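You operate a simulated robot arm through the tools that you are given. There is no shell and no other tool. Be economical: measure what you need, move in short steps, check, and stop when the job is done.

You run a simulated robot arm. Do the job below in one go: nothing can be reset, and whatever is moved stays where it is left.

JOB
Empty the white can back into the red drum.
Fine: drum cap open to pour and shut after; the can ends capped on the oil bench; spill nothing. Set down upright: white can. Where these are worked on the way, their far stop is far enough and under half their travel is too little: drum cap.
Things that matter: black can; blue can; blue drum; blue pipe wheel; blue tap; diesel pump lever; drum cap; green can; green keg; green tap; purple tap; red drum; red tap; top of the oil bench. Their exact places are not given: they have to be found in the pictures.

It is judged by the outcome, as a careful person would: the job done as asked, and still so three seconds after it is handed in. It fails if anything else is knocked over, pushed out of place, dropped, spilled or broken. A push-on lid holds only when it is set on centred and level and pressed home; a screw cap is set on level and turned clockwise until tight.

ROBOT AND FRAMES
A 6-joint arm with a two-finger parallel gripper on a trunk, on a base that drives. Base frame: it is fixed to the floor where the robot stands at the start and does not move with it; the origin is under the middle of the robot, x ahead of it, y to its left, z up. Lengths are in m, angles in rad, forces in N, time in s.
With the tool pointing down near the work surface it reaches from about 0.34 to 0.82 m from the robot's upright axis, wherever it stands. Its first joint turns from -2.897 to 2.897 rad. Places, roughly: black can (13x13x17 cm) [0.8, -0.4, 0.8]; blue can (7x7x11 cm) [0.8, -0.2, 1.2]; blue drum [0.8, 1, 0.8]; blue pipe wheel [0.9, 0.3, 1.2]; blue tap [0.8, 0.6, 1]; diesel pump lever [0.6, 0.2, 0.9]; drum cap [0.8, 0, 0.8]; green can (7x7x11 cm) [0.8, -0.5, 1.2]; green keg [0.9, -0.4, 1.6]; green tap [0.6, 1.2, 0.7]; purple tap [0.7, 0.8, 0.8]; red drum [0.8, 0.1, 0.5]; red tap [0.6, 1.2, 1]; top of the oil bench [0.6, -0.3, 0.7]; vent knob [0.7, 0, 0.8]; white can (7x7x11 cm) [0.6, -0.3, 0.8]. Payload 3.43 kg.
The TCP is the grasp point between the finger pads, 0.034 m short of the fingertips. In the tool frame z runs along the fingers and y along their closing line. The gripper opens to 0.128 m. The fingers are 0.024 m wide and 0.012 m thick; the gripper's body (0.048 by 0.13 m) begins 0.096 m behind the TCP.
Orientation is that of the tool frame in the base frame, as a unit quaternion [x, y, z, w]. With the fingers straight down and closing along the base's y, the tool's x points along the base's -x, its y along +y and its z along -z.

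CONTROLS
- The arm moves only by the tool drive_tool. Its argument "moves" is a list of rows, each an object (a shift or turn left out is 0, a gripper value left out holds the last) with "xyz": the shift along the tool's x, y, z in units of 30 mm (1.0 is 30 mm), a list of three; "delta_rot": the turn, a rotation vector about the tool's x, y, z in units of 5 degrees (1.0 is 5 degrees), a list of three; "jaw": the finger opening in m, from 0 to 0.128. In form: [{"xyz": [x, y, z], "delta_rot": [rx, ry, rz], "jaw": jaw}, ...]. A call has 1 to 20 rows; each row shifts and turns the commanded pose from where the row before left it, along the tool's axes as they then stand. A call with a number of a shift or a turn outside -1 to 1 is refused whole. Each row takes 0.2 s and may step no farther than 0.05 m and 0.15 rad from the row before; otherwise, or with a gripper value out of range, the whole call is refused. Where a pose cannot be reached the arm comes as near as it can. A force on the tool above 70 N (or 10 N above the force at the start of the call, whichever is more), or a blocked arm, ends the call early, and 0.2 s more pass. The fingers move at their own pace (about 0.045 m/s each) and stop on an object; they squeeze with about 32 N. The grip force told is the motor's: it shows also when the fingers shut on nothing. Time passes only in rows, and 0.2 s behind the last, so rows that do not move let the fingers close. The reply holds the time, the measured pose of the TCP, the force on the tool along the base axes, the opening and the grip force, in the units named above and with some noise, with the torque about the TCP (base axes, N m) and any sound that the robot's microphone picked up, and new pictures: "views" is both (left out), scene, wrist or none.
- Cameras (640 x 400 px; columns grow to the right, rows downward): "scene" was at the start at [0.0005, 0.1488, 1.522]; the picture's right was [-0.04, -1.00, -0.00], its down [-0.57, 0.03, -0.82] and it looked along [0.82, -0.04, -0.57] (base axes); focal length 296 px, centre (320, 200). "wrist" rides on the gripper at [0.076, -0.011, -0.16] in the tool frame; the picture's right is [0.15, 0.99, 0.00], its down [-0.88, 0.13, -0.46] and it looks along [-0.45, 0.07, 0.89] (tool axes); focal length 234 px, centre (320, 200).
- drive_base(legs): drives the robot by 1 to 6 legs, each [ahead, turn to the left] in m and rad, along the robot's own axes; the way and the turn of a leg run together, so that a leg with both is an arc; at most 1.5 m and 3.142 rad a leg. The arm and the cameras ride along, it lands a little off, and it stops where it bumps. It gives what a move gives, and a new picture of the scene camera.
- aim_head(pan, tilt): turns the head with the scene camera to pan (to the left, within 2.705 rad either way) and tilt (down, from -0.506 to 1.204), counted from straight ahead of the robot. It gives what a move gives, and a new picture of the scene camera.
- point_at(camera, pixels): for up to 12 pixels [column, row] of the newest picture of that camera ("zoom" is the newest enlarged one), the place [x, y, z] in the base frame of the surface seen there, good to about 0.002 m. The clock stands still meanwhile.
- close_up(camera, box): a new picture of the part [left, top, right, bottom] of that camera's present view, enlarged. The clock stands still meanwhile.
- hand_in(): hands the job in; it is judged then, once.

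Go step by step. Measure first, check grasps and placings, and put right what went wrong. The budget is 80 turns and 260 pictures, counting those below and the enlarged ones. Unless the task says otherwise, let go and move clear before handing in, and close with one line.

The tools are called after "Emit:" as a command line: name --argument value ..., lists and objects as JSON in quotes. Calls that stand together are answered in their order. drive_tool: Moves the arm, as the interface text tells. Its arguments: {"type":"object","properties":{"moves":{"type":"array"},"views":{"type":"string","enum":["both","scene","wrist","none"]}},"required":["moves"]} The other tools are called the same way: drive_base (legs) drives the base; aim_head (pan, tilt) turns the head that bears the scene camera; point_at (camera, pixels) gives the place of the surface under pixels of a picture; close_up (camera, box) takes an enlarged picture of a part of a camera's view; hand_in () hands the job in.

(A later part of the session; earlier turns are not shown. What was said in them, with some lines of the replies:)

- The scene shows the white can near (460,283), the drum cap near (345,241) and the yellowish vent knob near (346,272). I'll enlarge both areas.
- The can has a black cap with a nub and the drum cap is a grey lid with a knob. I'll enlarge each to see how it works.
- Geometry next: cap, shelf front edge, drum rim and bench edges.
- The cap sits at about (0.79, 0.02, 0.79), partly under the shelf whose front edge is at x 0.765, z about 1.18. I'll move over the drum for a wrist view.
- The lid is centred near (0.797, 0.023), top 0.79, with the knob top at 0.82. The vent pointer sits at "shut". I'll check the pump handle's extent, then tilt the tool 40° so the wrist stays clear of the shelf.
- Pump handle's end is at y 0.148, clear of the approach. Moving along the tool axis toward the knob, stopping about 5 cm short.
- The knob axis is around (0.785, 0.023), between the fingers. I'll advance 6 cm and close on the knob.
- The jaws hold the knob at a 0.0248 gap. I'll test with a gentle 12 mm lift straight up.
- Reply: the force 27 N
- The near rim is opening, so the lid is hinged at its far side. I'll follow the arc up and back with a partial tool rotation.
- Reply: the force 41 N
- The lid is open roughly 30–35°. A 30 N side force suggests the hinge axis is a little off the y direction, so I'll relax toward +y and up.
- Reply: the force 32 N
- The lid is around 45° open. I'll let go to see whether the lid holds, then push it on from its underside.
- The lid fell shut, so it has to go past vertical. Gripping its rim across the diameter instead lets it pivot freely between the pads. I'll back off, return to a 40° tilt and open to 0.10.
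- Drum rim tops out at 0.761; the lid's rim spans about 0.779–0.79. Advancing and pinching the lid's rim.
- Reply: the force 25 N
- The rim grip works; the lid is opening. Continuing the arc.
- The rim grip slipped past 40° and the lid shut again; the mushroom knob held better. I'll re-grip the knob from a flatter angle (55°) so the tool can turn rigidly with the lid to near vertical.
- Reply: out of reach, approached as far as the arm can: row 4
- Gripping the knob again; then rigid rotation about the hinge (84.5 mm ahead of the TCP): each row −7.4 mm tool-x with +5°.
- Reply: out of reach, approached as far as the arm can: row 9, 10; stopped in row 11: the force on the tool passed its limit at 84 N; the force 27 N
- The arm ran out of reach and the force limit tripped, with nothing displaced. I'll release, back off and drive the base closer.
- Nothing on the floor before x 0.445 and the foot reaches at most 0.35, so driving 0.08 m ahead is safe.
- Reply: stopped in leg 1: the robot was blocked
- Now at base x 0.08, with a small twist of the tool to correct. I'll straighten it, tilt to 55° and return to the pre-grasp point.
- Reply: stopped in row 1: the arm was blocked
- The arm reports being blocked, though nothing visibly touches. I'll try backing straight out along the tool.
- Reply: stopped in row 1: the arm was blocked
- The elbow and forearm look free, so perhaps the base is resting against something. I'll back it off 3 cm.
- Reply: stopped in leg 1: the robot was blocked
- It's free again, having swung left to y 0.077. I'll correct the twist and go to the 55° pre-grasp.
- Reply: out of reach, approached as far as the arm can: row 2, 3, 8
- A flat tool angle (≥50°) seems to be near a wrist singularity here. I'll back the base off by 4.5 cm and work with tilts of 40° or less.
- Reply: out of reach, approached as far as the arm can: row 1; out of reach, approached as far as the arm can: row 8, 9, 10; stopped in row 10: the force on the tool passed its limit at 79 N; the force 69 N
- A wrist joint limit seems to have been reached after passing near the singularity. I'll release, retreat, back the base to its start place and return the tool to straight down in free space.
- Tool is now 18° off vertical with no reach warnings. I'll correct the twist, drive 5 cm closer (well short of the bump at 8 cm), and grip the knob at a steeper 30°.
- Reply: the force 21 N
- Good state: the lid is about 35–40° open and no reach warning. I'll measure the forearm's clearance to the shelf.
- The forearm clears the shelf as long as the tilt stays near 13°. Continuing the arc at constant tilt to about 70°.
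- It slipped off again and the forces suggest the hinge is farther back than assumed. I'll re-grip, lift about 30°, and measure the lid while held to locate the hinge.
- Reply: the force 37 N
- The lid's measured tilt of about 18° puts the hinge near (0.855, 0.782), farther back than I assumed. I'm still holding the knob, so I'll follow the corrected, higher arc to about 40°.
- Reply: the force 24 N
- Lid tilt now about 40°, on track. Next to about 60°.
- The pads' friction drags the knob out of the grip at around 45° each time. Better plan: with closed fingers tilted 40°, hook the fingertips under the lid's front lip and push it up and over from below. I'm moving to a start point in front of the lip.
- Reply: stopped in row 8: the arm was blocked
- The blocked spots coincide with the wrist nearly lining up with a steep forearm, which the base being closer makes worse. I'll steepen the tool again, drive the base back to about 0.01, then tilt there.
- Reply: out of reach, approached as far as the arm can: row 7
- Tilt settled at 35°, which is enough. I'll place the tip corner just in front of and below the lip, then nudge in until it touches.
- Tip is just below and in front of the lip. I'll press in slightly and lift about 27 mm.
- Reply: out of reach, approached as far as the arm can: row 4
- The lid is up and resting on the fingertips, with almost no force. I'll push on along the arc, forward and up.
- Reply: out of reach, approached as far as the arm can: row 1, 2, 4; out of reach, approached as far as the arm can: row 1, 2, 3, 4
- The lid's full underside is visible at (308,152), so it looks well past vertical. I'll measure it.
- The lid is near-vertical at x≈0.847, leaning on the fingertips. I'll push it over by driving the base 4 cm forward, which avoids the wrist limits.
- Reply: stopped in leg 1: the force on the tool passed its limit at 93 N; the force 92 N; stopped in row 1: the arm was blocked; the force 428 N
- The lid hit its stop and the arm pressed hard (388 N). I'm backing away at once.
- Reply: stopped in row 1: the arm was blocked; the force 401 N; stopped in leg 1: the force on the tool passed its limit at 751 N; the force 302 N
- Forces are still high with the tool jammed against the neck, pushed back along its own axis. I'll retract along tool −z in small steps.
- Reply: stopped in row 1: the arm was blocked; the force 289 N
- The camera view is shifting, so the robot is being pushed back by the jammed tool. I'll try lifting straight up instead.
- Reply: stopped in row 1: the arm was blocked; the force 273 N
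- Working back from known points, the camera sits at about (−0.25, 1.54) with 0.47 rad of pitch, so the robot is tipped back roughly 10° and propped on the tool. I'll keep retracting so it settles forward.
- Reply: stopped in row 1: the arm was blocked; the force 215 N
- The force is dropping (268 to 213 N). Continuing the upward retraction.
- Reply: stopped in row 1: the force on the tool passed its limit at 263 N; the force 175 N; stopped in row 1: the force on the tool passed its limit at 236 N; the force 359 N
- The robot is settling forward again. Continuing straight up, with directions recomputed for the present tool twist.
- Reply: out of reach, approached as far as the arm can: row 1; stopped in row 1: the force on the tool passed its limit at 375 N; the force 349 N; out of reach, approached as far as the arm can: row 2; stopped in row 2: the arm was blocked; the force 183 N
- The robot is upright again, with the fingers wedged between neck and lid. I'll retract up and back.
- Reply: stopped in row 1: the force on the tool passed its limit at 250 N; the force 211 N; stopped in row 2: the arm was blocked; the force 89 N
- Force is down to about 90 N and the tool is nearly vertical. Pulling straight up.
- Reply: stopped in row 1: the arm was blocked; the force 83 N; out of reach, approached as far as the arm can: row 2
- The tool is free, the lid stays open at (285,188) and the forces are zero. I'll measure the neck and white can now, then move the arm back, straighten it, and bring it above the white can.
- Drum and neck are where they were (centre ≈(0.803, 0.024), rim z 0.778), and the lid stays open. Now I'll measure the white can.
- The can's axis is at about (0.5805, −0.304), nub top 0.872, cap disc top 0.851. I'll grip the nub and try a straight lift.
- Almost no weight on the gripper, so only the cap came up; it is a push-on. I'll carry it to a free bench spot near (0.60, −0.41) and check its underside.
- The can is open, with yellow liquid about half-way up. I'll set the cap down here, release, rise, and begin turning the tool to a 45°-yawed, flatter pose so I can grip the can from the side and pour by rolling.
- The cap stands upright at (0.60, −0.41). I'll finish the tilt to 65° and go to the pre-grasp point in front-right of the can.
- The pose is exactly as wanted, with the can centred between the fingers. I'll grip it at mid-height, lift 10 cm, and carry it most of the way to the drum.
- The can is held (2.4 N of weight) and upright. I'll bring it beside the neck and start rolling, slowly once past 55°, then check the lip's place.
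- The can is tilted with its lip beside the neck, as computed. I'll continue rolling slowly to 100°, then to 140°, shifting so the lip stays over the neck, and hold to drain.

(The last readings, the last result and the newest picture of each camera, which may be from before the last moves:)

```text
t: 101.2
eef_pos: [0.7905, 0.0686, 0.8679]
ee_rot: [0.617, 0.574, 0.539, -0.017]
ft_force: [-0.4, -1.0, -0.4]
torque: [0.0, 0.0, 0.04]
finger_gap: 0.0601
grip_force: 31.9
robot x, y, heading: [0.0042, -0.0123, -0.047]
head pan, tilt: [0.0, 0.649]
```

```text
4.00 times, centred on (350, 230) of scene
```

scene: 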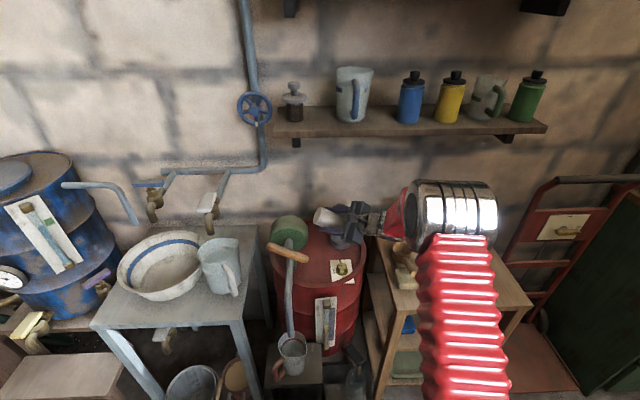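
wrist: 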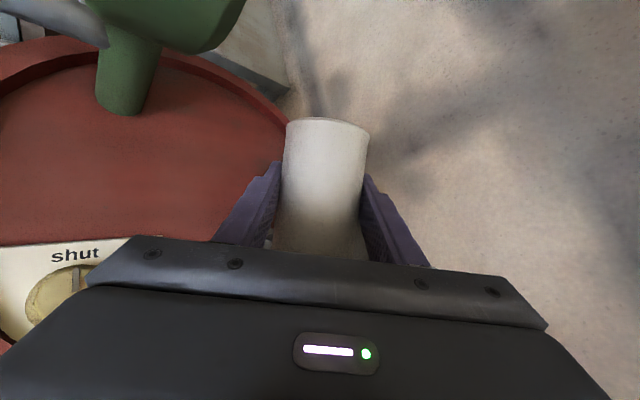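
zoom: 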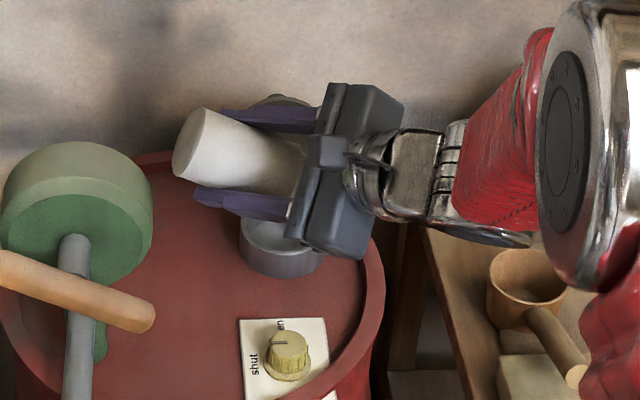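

The weight fell from 2.4 N to about 0.5 N and the yellow oil shows in the neck, with none on the drum top. I'll back off, roll the can upright and carry it back above its place on the bench.

Emit:
drive_tool --moves '[{"xyz": [0, 0, -1]}, {"delta_rot": [0, 0, -1]}, {"delta_rot": [0, 0, -1]}, {"delta_rot": [0, 0, -1]}, {"delta_rot": [0, 0, -1]}, {"delta_rot": [0, 0, -1]}, {"delta_rot": [0, 0, -1]}, {"delta_rot": [0, 0, -1]}, {"delta_rot": [0, 0, -1]}, {"delta_rot": [0, 0, -1]}, {"delta_rot": [0, 0, -1]}, {"delta_rot": [0, 0, -1]}, {"delta_rot": [0, 0, -1]}, {"delta_rot": [0, 0, -1]}, {"delta_rot": [0, 0, -1]}, {"delta_rot": [0, 0, -1]}, {"delta_rot": [0, 0, -1]}, {"delta_rot": [0, 0, -1]}, {"delta_rot": [0, 0, -1]}, {"delta_rot": [0, 0, -1]}]' --views "none"

Emit:
drive_tool --moves '[{"delta_rot": [0, 0, -0.978]}, {"delta_rot": [0, 0, -0.978]}, {"delta_rot": [0, 0, -0.978]}, {"delta_rot": [0, 0, -0.978]}, {"delta_rot": [0, 0, -0.978]}, {"delta_rot": [0, 0, -0.978]}, {"delta_rot": [0, 0, -0.978]}, {"delta_rot": [0, 0, -0.978]}, {"delta_rot": [0, 0, -0.978]}, {"xyz": [0.427, -0.322, -0.98]}, {"xyz": [0.427, -0.322, -0.98]}, {"xyz": [0.427, -0.322, -0.98]}, {"xyz": [0.427, -0.322, -0.98]}, {"xyz": [0.427, -0.322, -0.98]}, {"xyz": [0.427, -0.322, -0.98]}, {"xyz": [0.427, -0.322, -0.98]}, {"xyz": [0.427, -0.322, -0.98]}, {"xyz": [0.427, -0.322, -0.98]}, {"xyz": [0.427, -0.322, -0.98]}, {"xyz": [0.427, -0.322, -0.98]}]' --views "both"

Emit:
close_up --camera "scene" --box '[290, 190, 520, 320]'

```text
t: 105.4
eef_pos: [0.7711, 0.0476, 0.88]
ee_rot: [-0.007, 0.843, 0.377, 0.384]
ft_force: [0.4, -0.7, -1.3]
torque: [0.0, 0.03, -0.02]
finger_gap: 0.0598
grip_force: 31.8
robot x, y, heading: [0.0114, -0.0191, -0.052]
head pan, tilt: [0.0, 0.649]
```

```text
t: 109.6
eef_pos: [0.5988, -0.277, 0.8872]
ee_rot: [-0.322, 0.779, 0.207, 0.497]
ft_force: [-0.4, -0.7, -2.0]
torque: [0.01, 0.01, -0.03]
finger_gap: 0.0597
grip_force: 32.4
robot x, y, heading: [0.0026, -0.0149, -0.052]
head pan, tilt: [0.0, 0.649]
```

scene: 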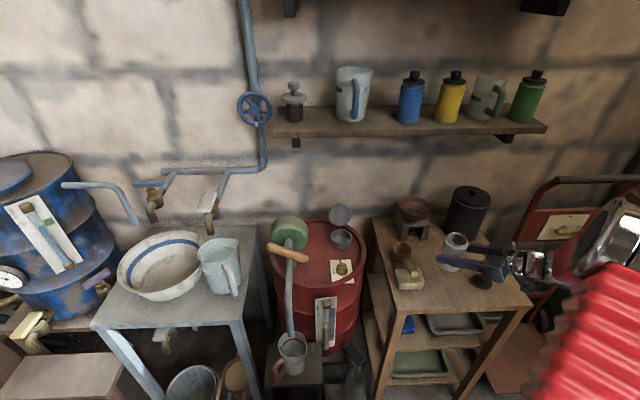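
wrist: 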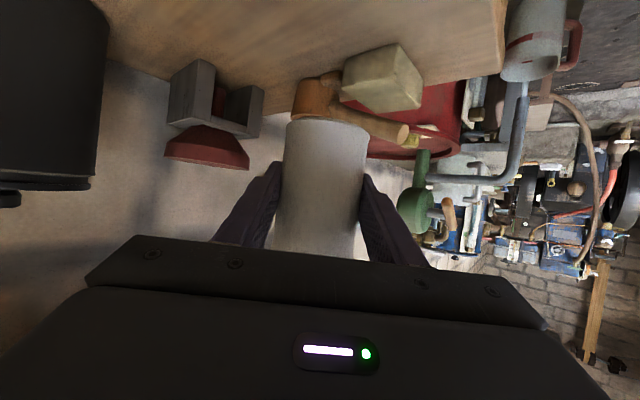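

```text
2.78 times, centred on (405, 255) of scene
```

zoom: 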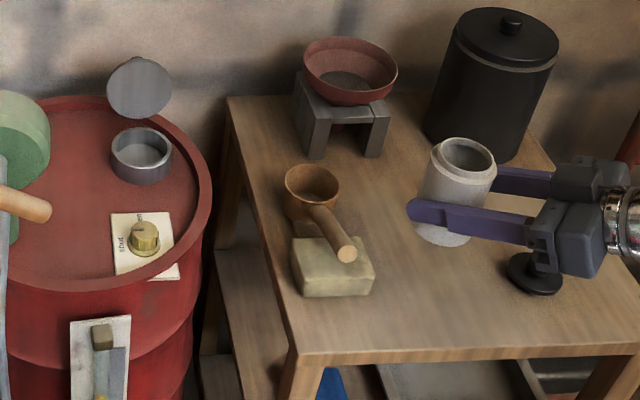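

No spill shows anywhere. I'll set the can down upright, release, back off, and turn the tool straight down above the cap.

Emit:
drive_tool --moves '[{"xyz": [0.83, -0.05, 0.09]}, {"xyz": [0.83, -0.05, 0.09]}, {"xyz": [0.83, -0.05, 0.09]}, {"xyz": [0.84, -0.05, 0.1]}, {}, {"jaw": 0.1}, {}, {"xyz": [0, 0, -1]}, {"xyz": [0, 0, -1]}, {"xyz": [0, 0, -1]}, {"xyz": [0, 0, -1]}, {"delta_rot": [0, 1, 0]}, {"delta_rot": [0, 1, 0]}, {"delta_rot": [0, 1, 0]}, {"delta_rot": [0, 1, 0]}, {"delta_rot": [0, 1, 0]}, {"delta_rot": [0, 1, 0]}, {"delta_rot": [0, 1, 0]}, {"delta_rot": [0, 1, 0]}, {"delta_rot": [0, 1, 0]}]' --views "none"

Emit:
drive_tool --moves '[{"delta_rot": [0, 1, 0]}, {"delta_rot": [0, 1, 0]}, {"delta_rot": [0, 1, 0]}, {"delta_rot": [0, 1, 0]}, {"delta_rot": [0, 0, 1], "jaw": 0.07}, {"delta_rot": [0, 0, 1]}, {"delta_rot": [0, 0, 1]}, {"delta_rot": [0, 0, 1]}, {"delta_rot": [0, 0, 1]}, {"delta_rot": [0, 0, 1]}, {"delta_rot": [0, 0, 1]}, {"delta_rot": [0, 0, 1]}, {"delta_rot": [0, 0, 1]}, {"xyz": [-0.82, -0.24, -0.25]}, {"xyz": [-0.82, -0.24, -0.25]}, {"xyz": [-0.82, -0.24, -0.25]}, {"xyz": [-0.82, -0.24, -0.25]}, {}]' --views "both"

Emit:
close_up --camera "scene" --box '[420, 235, 520, 305]'

Emit:
point_at --camera "scene" --pixels '[[457, 267], [455, 285], [447, 275], [465, 280], [448, 267], [466, 268], [457, 263], [483, 281]]'

```text
t: 113.8
eef_pos: [0.5023, -0.3806, 0.8424]
ee_rot: [-0.377, 0.91, 0.067, 0.16]
ft_force: [0.0, -0.2, -0.2]
torque: [-0.01, 0.01, 0.0]
finger_gap: 0.1002
grip_force: 0.0
robot x, y, heading: [0.0066, -0.0204, -0.048]
head pan, tilt: [0.0, 0.649]
```

```text
t: 117.6
eef_pos: [0.5995, -0.409, 0.8703]
ee_rot: [0.0, 1.0, 0.002, 0.002]
ft_force: [-1.2, 0.0, 0.4]
torque: [0.0, 0.0, 0.01]
finger_gap: 0.07
grip_force: 0.0
robot x, y, heading: [0.0079, -0.0136, -0.059]
head pan, tilt: [0.0, 0.649]
```

scene: 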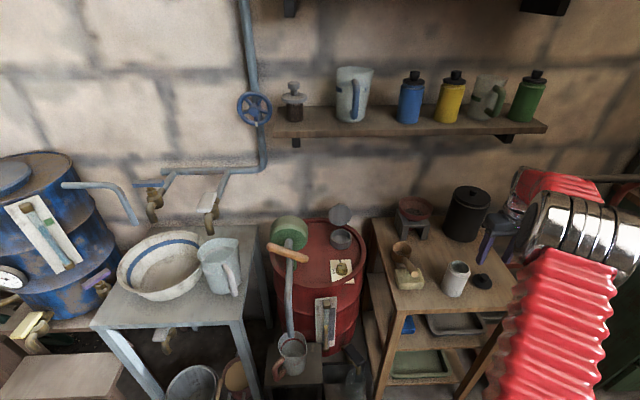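
wrist: 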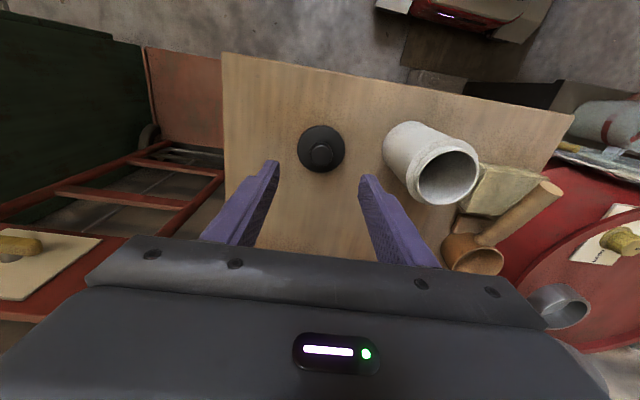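

```text
5.71 times, centred on (470, 270) of scene
```

zoom: 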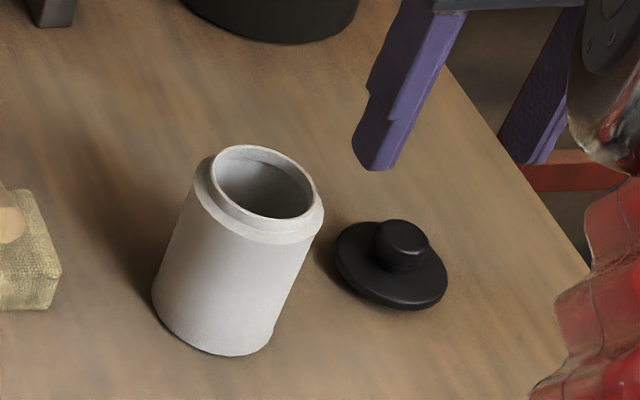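

```text
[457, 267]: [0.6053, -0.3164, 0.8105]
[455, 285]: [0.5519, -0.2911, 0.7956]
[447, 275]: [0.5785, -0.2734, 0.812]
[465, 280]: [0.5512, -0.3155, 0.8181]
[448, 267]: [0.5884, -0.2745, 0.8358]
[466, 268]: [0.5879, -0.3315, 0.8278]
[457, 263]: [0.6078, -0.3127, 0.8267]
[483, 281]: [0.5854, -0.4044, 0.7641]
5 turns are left
```

The can stands empty and upright. I'll measure its rim in this wrist view, then pick the cap up again and bring it above the can.

Emit:
point_at --camera "wrist" --pixels '[[417, 180], [478, 168], [449, 205], [447, 150], [423, 158], [472, 153], [425, 195], [472, 192]]'

Emit:
drive_tool --moves '[{"xyz": [-0.06, 0, 0.86]}, {"xyz": [0, 0, 0.86]}, {"xyz": [0, 0, 0.86]}, {}, {"jaw": 0.0}, {}, {}, {}, {"xyz": [0, 0, -0.8]}, {"xyz": [0, 0, -1]}, {"xyz": [0, 0, -1]}, {"xyz": [0, 0, -1]}, {"xyz": [0, 0, -0.7]}, {"xyz": [0.15, 0.86, 0]}, {"xyz": [0.15, 0.86, 0]}, {"xyz": [0.15, 0.86, 0]}, {"xyz": [0.15, 0.86, 0]}, {}]' --views "both"

Emit:
close_up --camera "scene" --box '[420, 215, 520, 305]'

Emit:
point_at --camera "scene" --pixels '[[457, 267], [455, 285], [447, 275], [465, 280]]'

```text
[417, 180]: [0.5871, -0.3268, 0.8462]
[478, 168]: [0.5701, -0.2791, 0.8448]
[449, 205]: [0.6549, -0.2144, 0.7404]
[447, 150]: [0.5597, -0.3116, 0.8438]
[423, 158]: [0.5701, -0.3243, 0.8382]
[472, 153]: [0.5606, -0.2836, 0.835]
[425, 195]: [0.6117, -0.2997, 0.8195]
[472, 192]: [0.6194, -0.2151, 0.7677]
```

```text
t: 121.4
eef_pos: [0.5829, -0.3059, 0.9317]
ee_rot: [0.002, 1.0, 0.001, 0.001]
ft_force: [0.2, -1.0, -1.0]
torque: [0.02, 0.04, -0.01]
finger_gap: 0.0229
grip_force: 32.1
robot x, y, heading: [0.0029, -0.0139, -0.053]
head pan, tilt: [0.0, 0.649]
```

scene: 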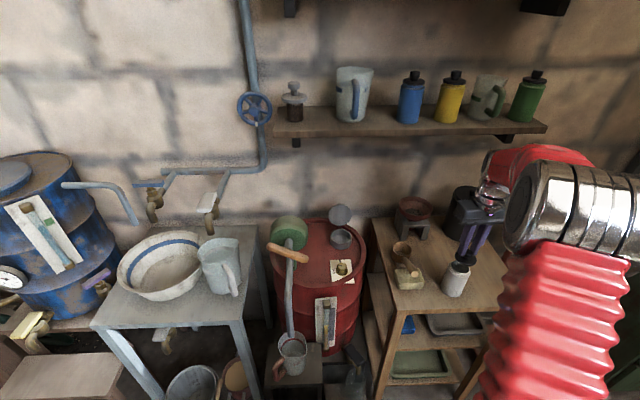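
wrist: 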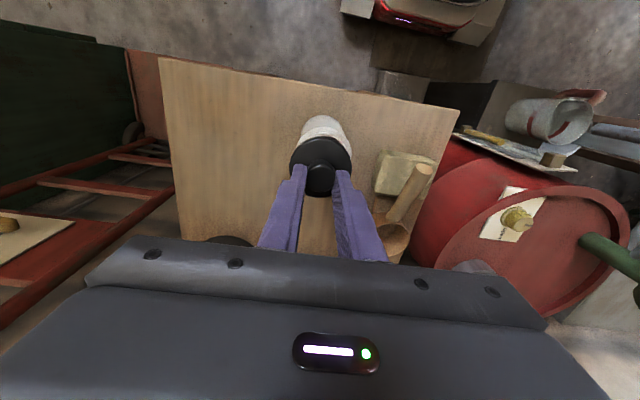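

```text
4.44 times, centred on (470, 260) of scene
```

zoom: 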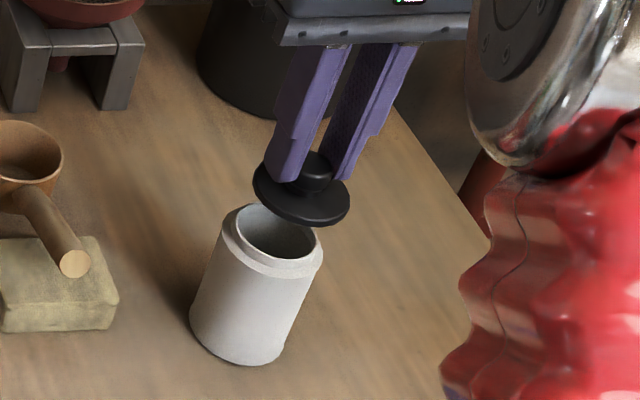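

```text
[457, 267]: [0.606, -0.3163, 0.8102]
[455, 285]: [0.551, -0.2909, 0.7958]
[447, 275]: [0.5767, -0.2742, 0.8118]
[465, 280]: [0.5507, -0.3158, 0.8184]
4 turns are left
```

Two estimates put the can's axis near (0.582, −0.3045). I'll lower the cap, press it home, let go and rise, then turn the tool back to the yawed pose and head toward the drum lid while checking the result.

Emit:
drive_tool --moves '[{"xyz": [0.03, 0.05, 0.6]}, {"xyz": [0, 0, 0.6]}, {"xyz": [0, 0, 0.25]}, {"xyz": [0, 0, 0.15]}, {"xyz": [0, 0, 0.1]}, {}, {"jaw": 0.07}, {}, {"xyz": [0, 0, -1]}, {"xyz": [0, 0, -1]}, {"xyz": [0, 0, -1], "delta_rot": [0, 0, -1]}, {"xyz": [0, 0, -1], "delta_rot": [0, 0, -1]}, {"delta_rot": [0, 0, -1]}, {"delta_rot": [0, 0, -1]}, {"delta_rot": [0, 0, -1]}, {"delta_rot": [0, 0, -1]}, {"delta_rot": [0, 0, -1]}, {"delta_rot": [0, 0, -1]}, {"delta_rot": [0, 0, -1], "jaw": 0.0}]' --views "scene"

Emit:
close_up --camera "scene" --box '[430, 245, 490, 305]'

Emit:
point_at --camera "scene" --pixels '[[413, 200], [400, 212], [425, 212], [341, 206], [341, 214], [341, 222], [334, 214], [348, 216], [462, 265], [460, 272], [452, 268], [468, 273]]'

Emit:
close_up --camera "scene" --box '[310, 190, 380, 260]'

```text
t: 125.4
eef_pos: [0.5834, -0.3049, 0.9991]
ee_rot: [-0.382, 0.924, 0.0, 0.0]
ft_force: [0.2, -0.7, 0.7]
torque: [-0.01, 0.03, 0.02]
finger_gap: 0.0352
grip_force: 0.0
robot x, y, heading: [0.0045, -0.0152, -0.052]
head pan, tilt: [0.0, 0.649]
```

scene: 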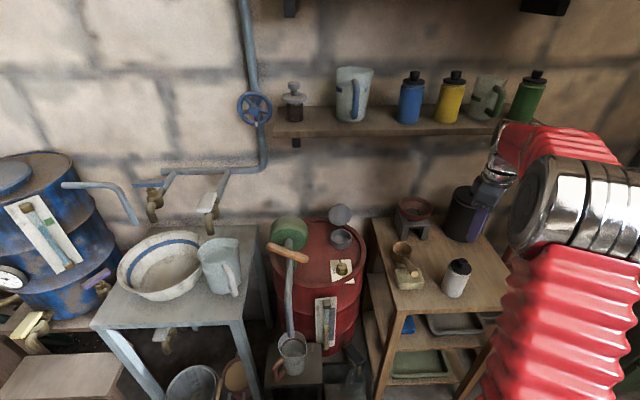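

```text
6.67 times, centred on (460, 275) of scene
```

zoom: 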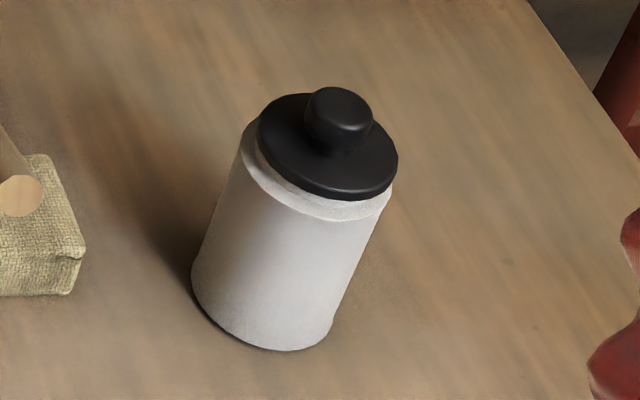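

```text
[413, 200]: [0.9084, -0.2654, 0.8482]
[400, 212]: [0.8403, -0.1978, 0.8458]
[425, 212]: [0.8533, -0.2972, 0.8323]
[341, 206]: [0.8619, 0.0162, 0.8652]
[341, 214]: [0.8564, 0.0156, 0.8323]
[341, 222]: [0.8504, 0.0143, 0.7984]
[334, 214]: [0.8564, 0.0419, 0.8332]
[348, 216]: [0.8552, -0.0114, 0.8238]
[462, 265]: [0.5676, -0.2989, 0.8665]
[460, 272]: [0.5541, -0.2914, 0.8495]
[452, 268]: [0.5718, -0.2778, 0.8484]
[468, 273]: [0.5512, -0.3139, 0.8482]
```

```text
5.71 times, centred on (345, 225) of scene
3 turns are left
```

zoom: 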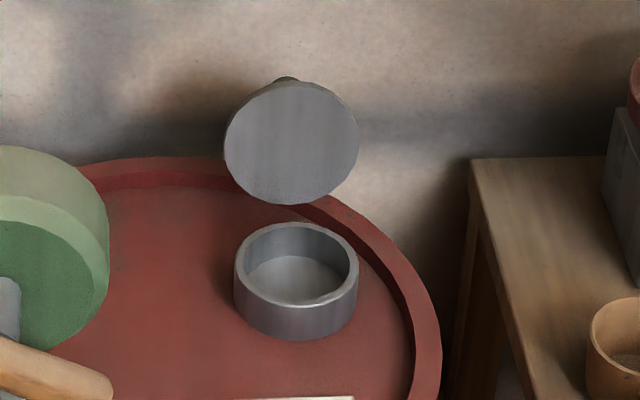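

The cap sits level at z 0.849 on the can, like at the start. The lid rests about 10° past vertical at (0.856, 0.016, 0.833). I'll tilt the closed fingers and bring them just short of the lid's right edge.

Emit:
drive_tool --moves '[{"delta_rot": [0, -1, 0]}, {"delta_rot": [0, -1, 0]}, {"delta_rot": [0, -1, 0]}, {"delta_rot": [0, -1, 0]}, {"delta_rot": [0, -1, 0]}, {"delta_rot": [0, -1, 0]}, {"delta_rot": [0, -1, 0]}, {"delta_rot": [0, -1, 0]}, {"delta_rot": [0, -1, 0]}, {"delta_rot": [0, -1, 0]}, {"delta_rot": [0, -1, 0]}, {"delta_rot": [0, -1, 0]}, {"delta_rot": [0, -1, 0]}, {"xyz": [-0.15, 0, 1]}, {"xyz": [-0.15, 0, 1]}, {"xyz": [-0.15, 0, 1]}, {"xyz": [-0.15, 0, 1]}, {"xyz": [-0.15, 0, 1]}, {"xyz": [-0.15, 0, 1]}, {"xyz": [-0.15, 0, 1]}]' --views "none"

Emit:
drive_tool --moves '[{"xyz": [-0.07, -0.12, 0.87]}, {"xyz": [-0.07, -0.12, 0.87]}, {"xyz": [-0.07, -0.12, 0.87]}, {"xyz": [-0.07, -0.12, 0.87]}, {"xyz": [-0.07, -0.12, 0.87]}, {}]' --views "both"

Emit:
close_up --camera "scene" --box '[310, 180, 400, 260]'

Emit:
close_up --camera "wrist" --box '[200, 80, 420, 240]'

Emit:
point_at --camera "wrist" --pixels '[[320, 170], [300, 150], [280, 160], [300, 130], [320, 120], [340, 150], [310, 140]]'

```text
t: 129.6
eef_pos: [0.7278, -0.1612, 0.9401]
ee_rot: [-0.322, 0.778, 0.206, 0.498]
ft_force: [0.4, 0.6, -0.2]
torque: [-0.02, 0.04, -0.03]
finger_gap: 0.0
grip_force: 31.7
robot x, y, heading: [0.0048, -0.0206, -0.051]
head pan, tilt: [0.0, 0.649]
```

```text
t: 131.0
eef_pos: [0.8271, -0.0869, 0.8939]
ee_rot: [-0.321, 0.779, 0.205, 0.497]
ft_force: [-0.1, 0.3, 0.0]
torque: [0.02, 0.01, 0.01]
finger_gap: 0.0002
grip_force: 32.0
robot x, y, heading: [0.0051, -0.015, -0.052]
head pan, tilt: [0.0, 0.649]
```

scene: 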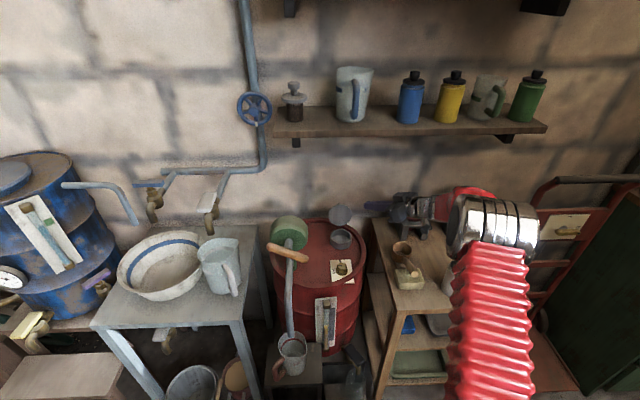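
wrist: 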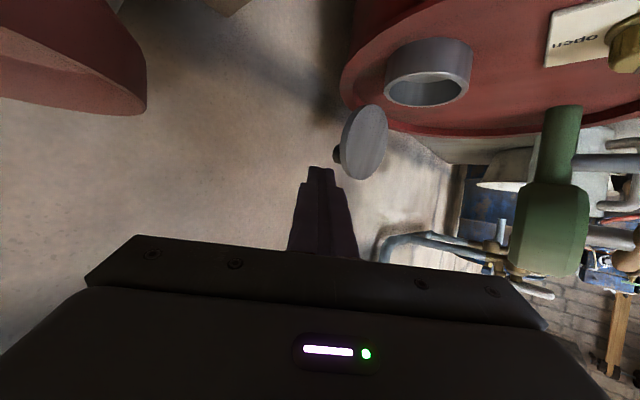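

```text
5.00 times, centred on (355, 220) of scene
```

zoom: 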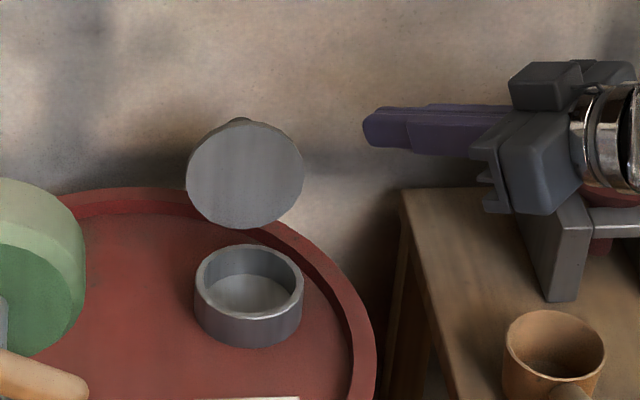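

```text
2.50 times, centred on (310, 160) of wrist
```

zoom: 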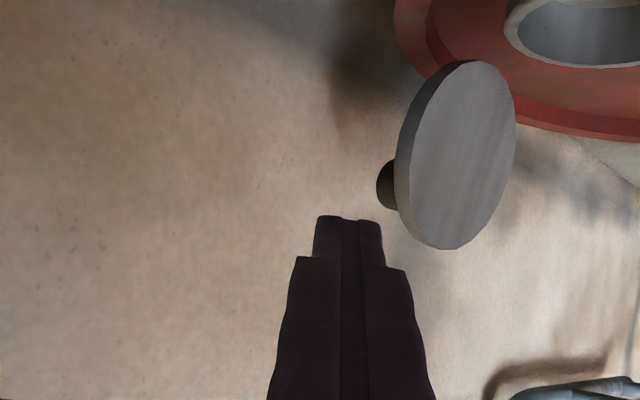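

```text
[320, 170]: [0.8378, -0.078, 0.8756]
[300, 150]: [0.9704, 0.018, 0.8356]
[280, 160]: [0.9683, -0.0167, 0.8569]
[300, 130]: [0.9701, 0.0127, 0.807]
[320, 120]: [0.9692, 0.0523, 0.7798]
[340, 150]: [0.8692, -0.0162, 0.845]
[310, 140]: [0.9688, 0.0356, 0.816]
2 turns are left
```

The fingertips line up to pass just behind the lid's right edge, measured at (0.869, −0.016, 0.845). I'll slide in 8 cm, draw the lid gently forward so it falls shut, then lift clear and look.

Emit:
drive_tool --moves '[{"xyz": [0, 0, 0.89]}, {"xyz": [0, 0.02, 0.89]}, {"xyz": [0, 0, 0.89]}, {}, {"xyz": [0.15, 0.354, -0.32]}, {"xyz": [0.15, 0.354, -0.32]}, {"xyz": [0.15, 0.354, -0.32]}, {"xyz": [0.15, 0.354, -0.32]}, {"xyz": [0.15, 0.354, -0.32]}, {"xyz": [0.15, 0.354, -0.32]}, {}, {}, {"xyz": [-0.6, 0, -0.6]}, {"xyz": [-0.3, 0, -0.9]}, {"xyz": [-0.2, 0, -0.95]}, {"xyz": [-0.2, 0, -0.95]}, {"xyz": [-0.2, 0, -0.95]}, {}]' --views "both"

Emit:
close_up --camera "scene" --box '[310, 180, 400, 260]'

Emit:
point_at --camera "scene" --pixels '[[341, 226], [341, 233], [333, 233], [349, 233], [341, 240]]'

Emit:
close_up --camera "scene" --box '[370, 200, 520, 310]'

```text
t: 134.8
eef_pos: [0.7177, -0.1078, 0.9578]
ee_rot: [-0.323, 0.779, 0.206, 0.497]
ft_force: [-0.3, -0.3, 0.7]
torque: [-0.02, 0.01, 0.0]
finger_gap: 0.0
grip_force: 31.5
robot x, y, heading: [0.0078, -0.0152, -0.053]
head pan, tilt: [0.0, 0.649]
```

scene: 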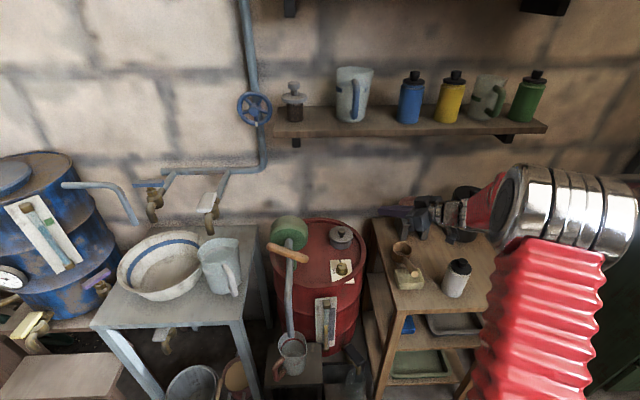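
wrist: 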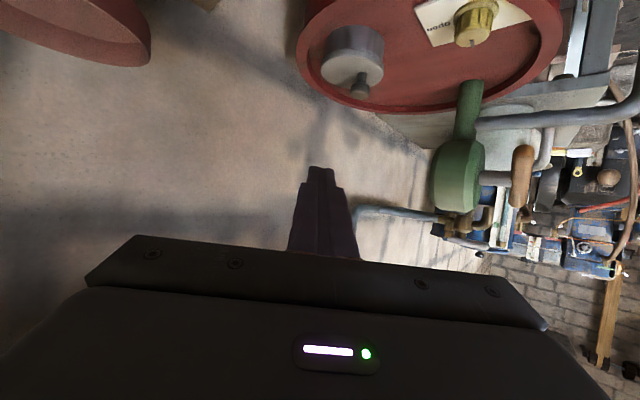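

```text
5.00 times, centred on (355, 220) of scene
```

zoom: 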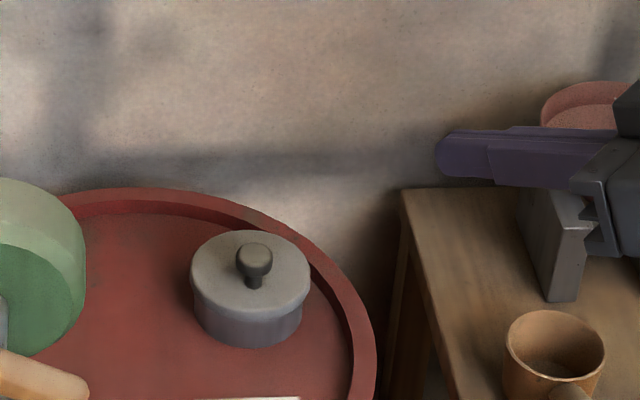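

```text
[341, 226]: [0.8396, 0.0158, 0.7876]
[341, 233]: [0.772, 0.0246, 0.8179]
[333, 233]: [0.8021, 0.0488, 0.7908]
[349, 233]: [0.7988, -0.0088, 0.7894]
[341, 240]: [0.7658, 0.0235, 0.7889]
```

```text
3.64 times, centred on (445, 255) of scene
1 turns are left
```

zoom: 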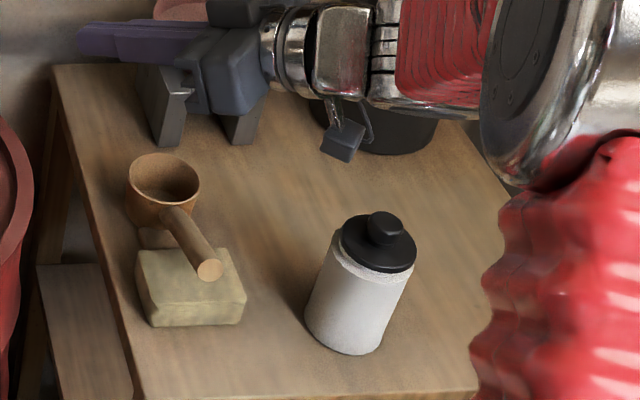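

The drum cap is shut again: its top is level at z 0.788–0.791 as at the start. The empty can stands upright and capped on the oil bench, no spill is visible, and the arm is clear, so I'm handing in.

Emit:
hand_in

```text
The job is handed in.
```

The white can is emptied into the red drum, the drum cap is shut again, and the can stands upright and capped on the oil bench; no spill shows in the pictures. While opening the cap, the arm jammed against the neck and lid (up to about 750 N) and tipped the robot back about 10° before I freed it. The drum neck measured in the same place afterwards, and the cap opened and shut normally.
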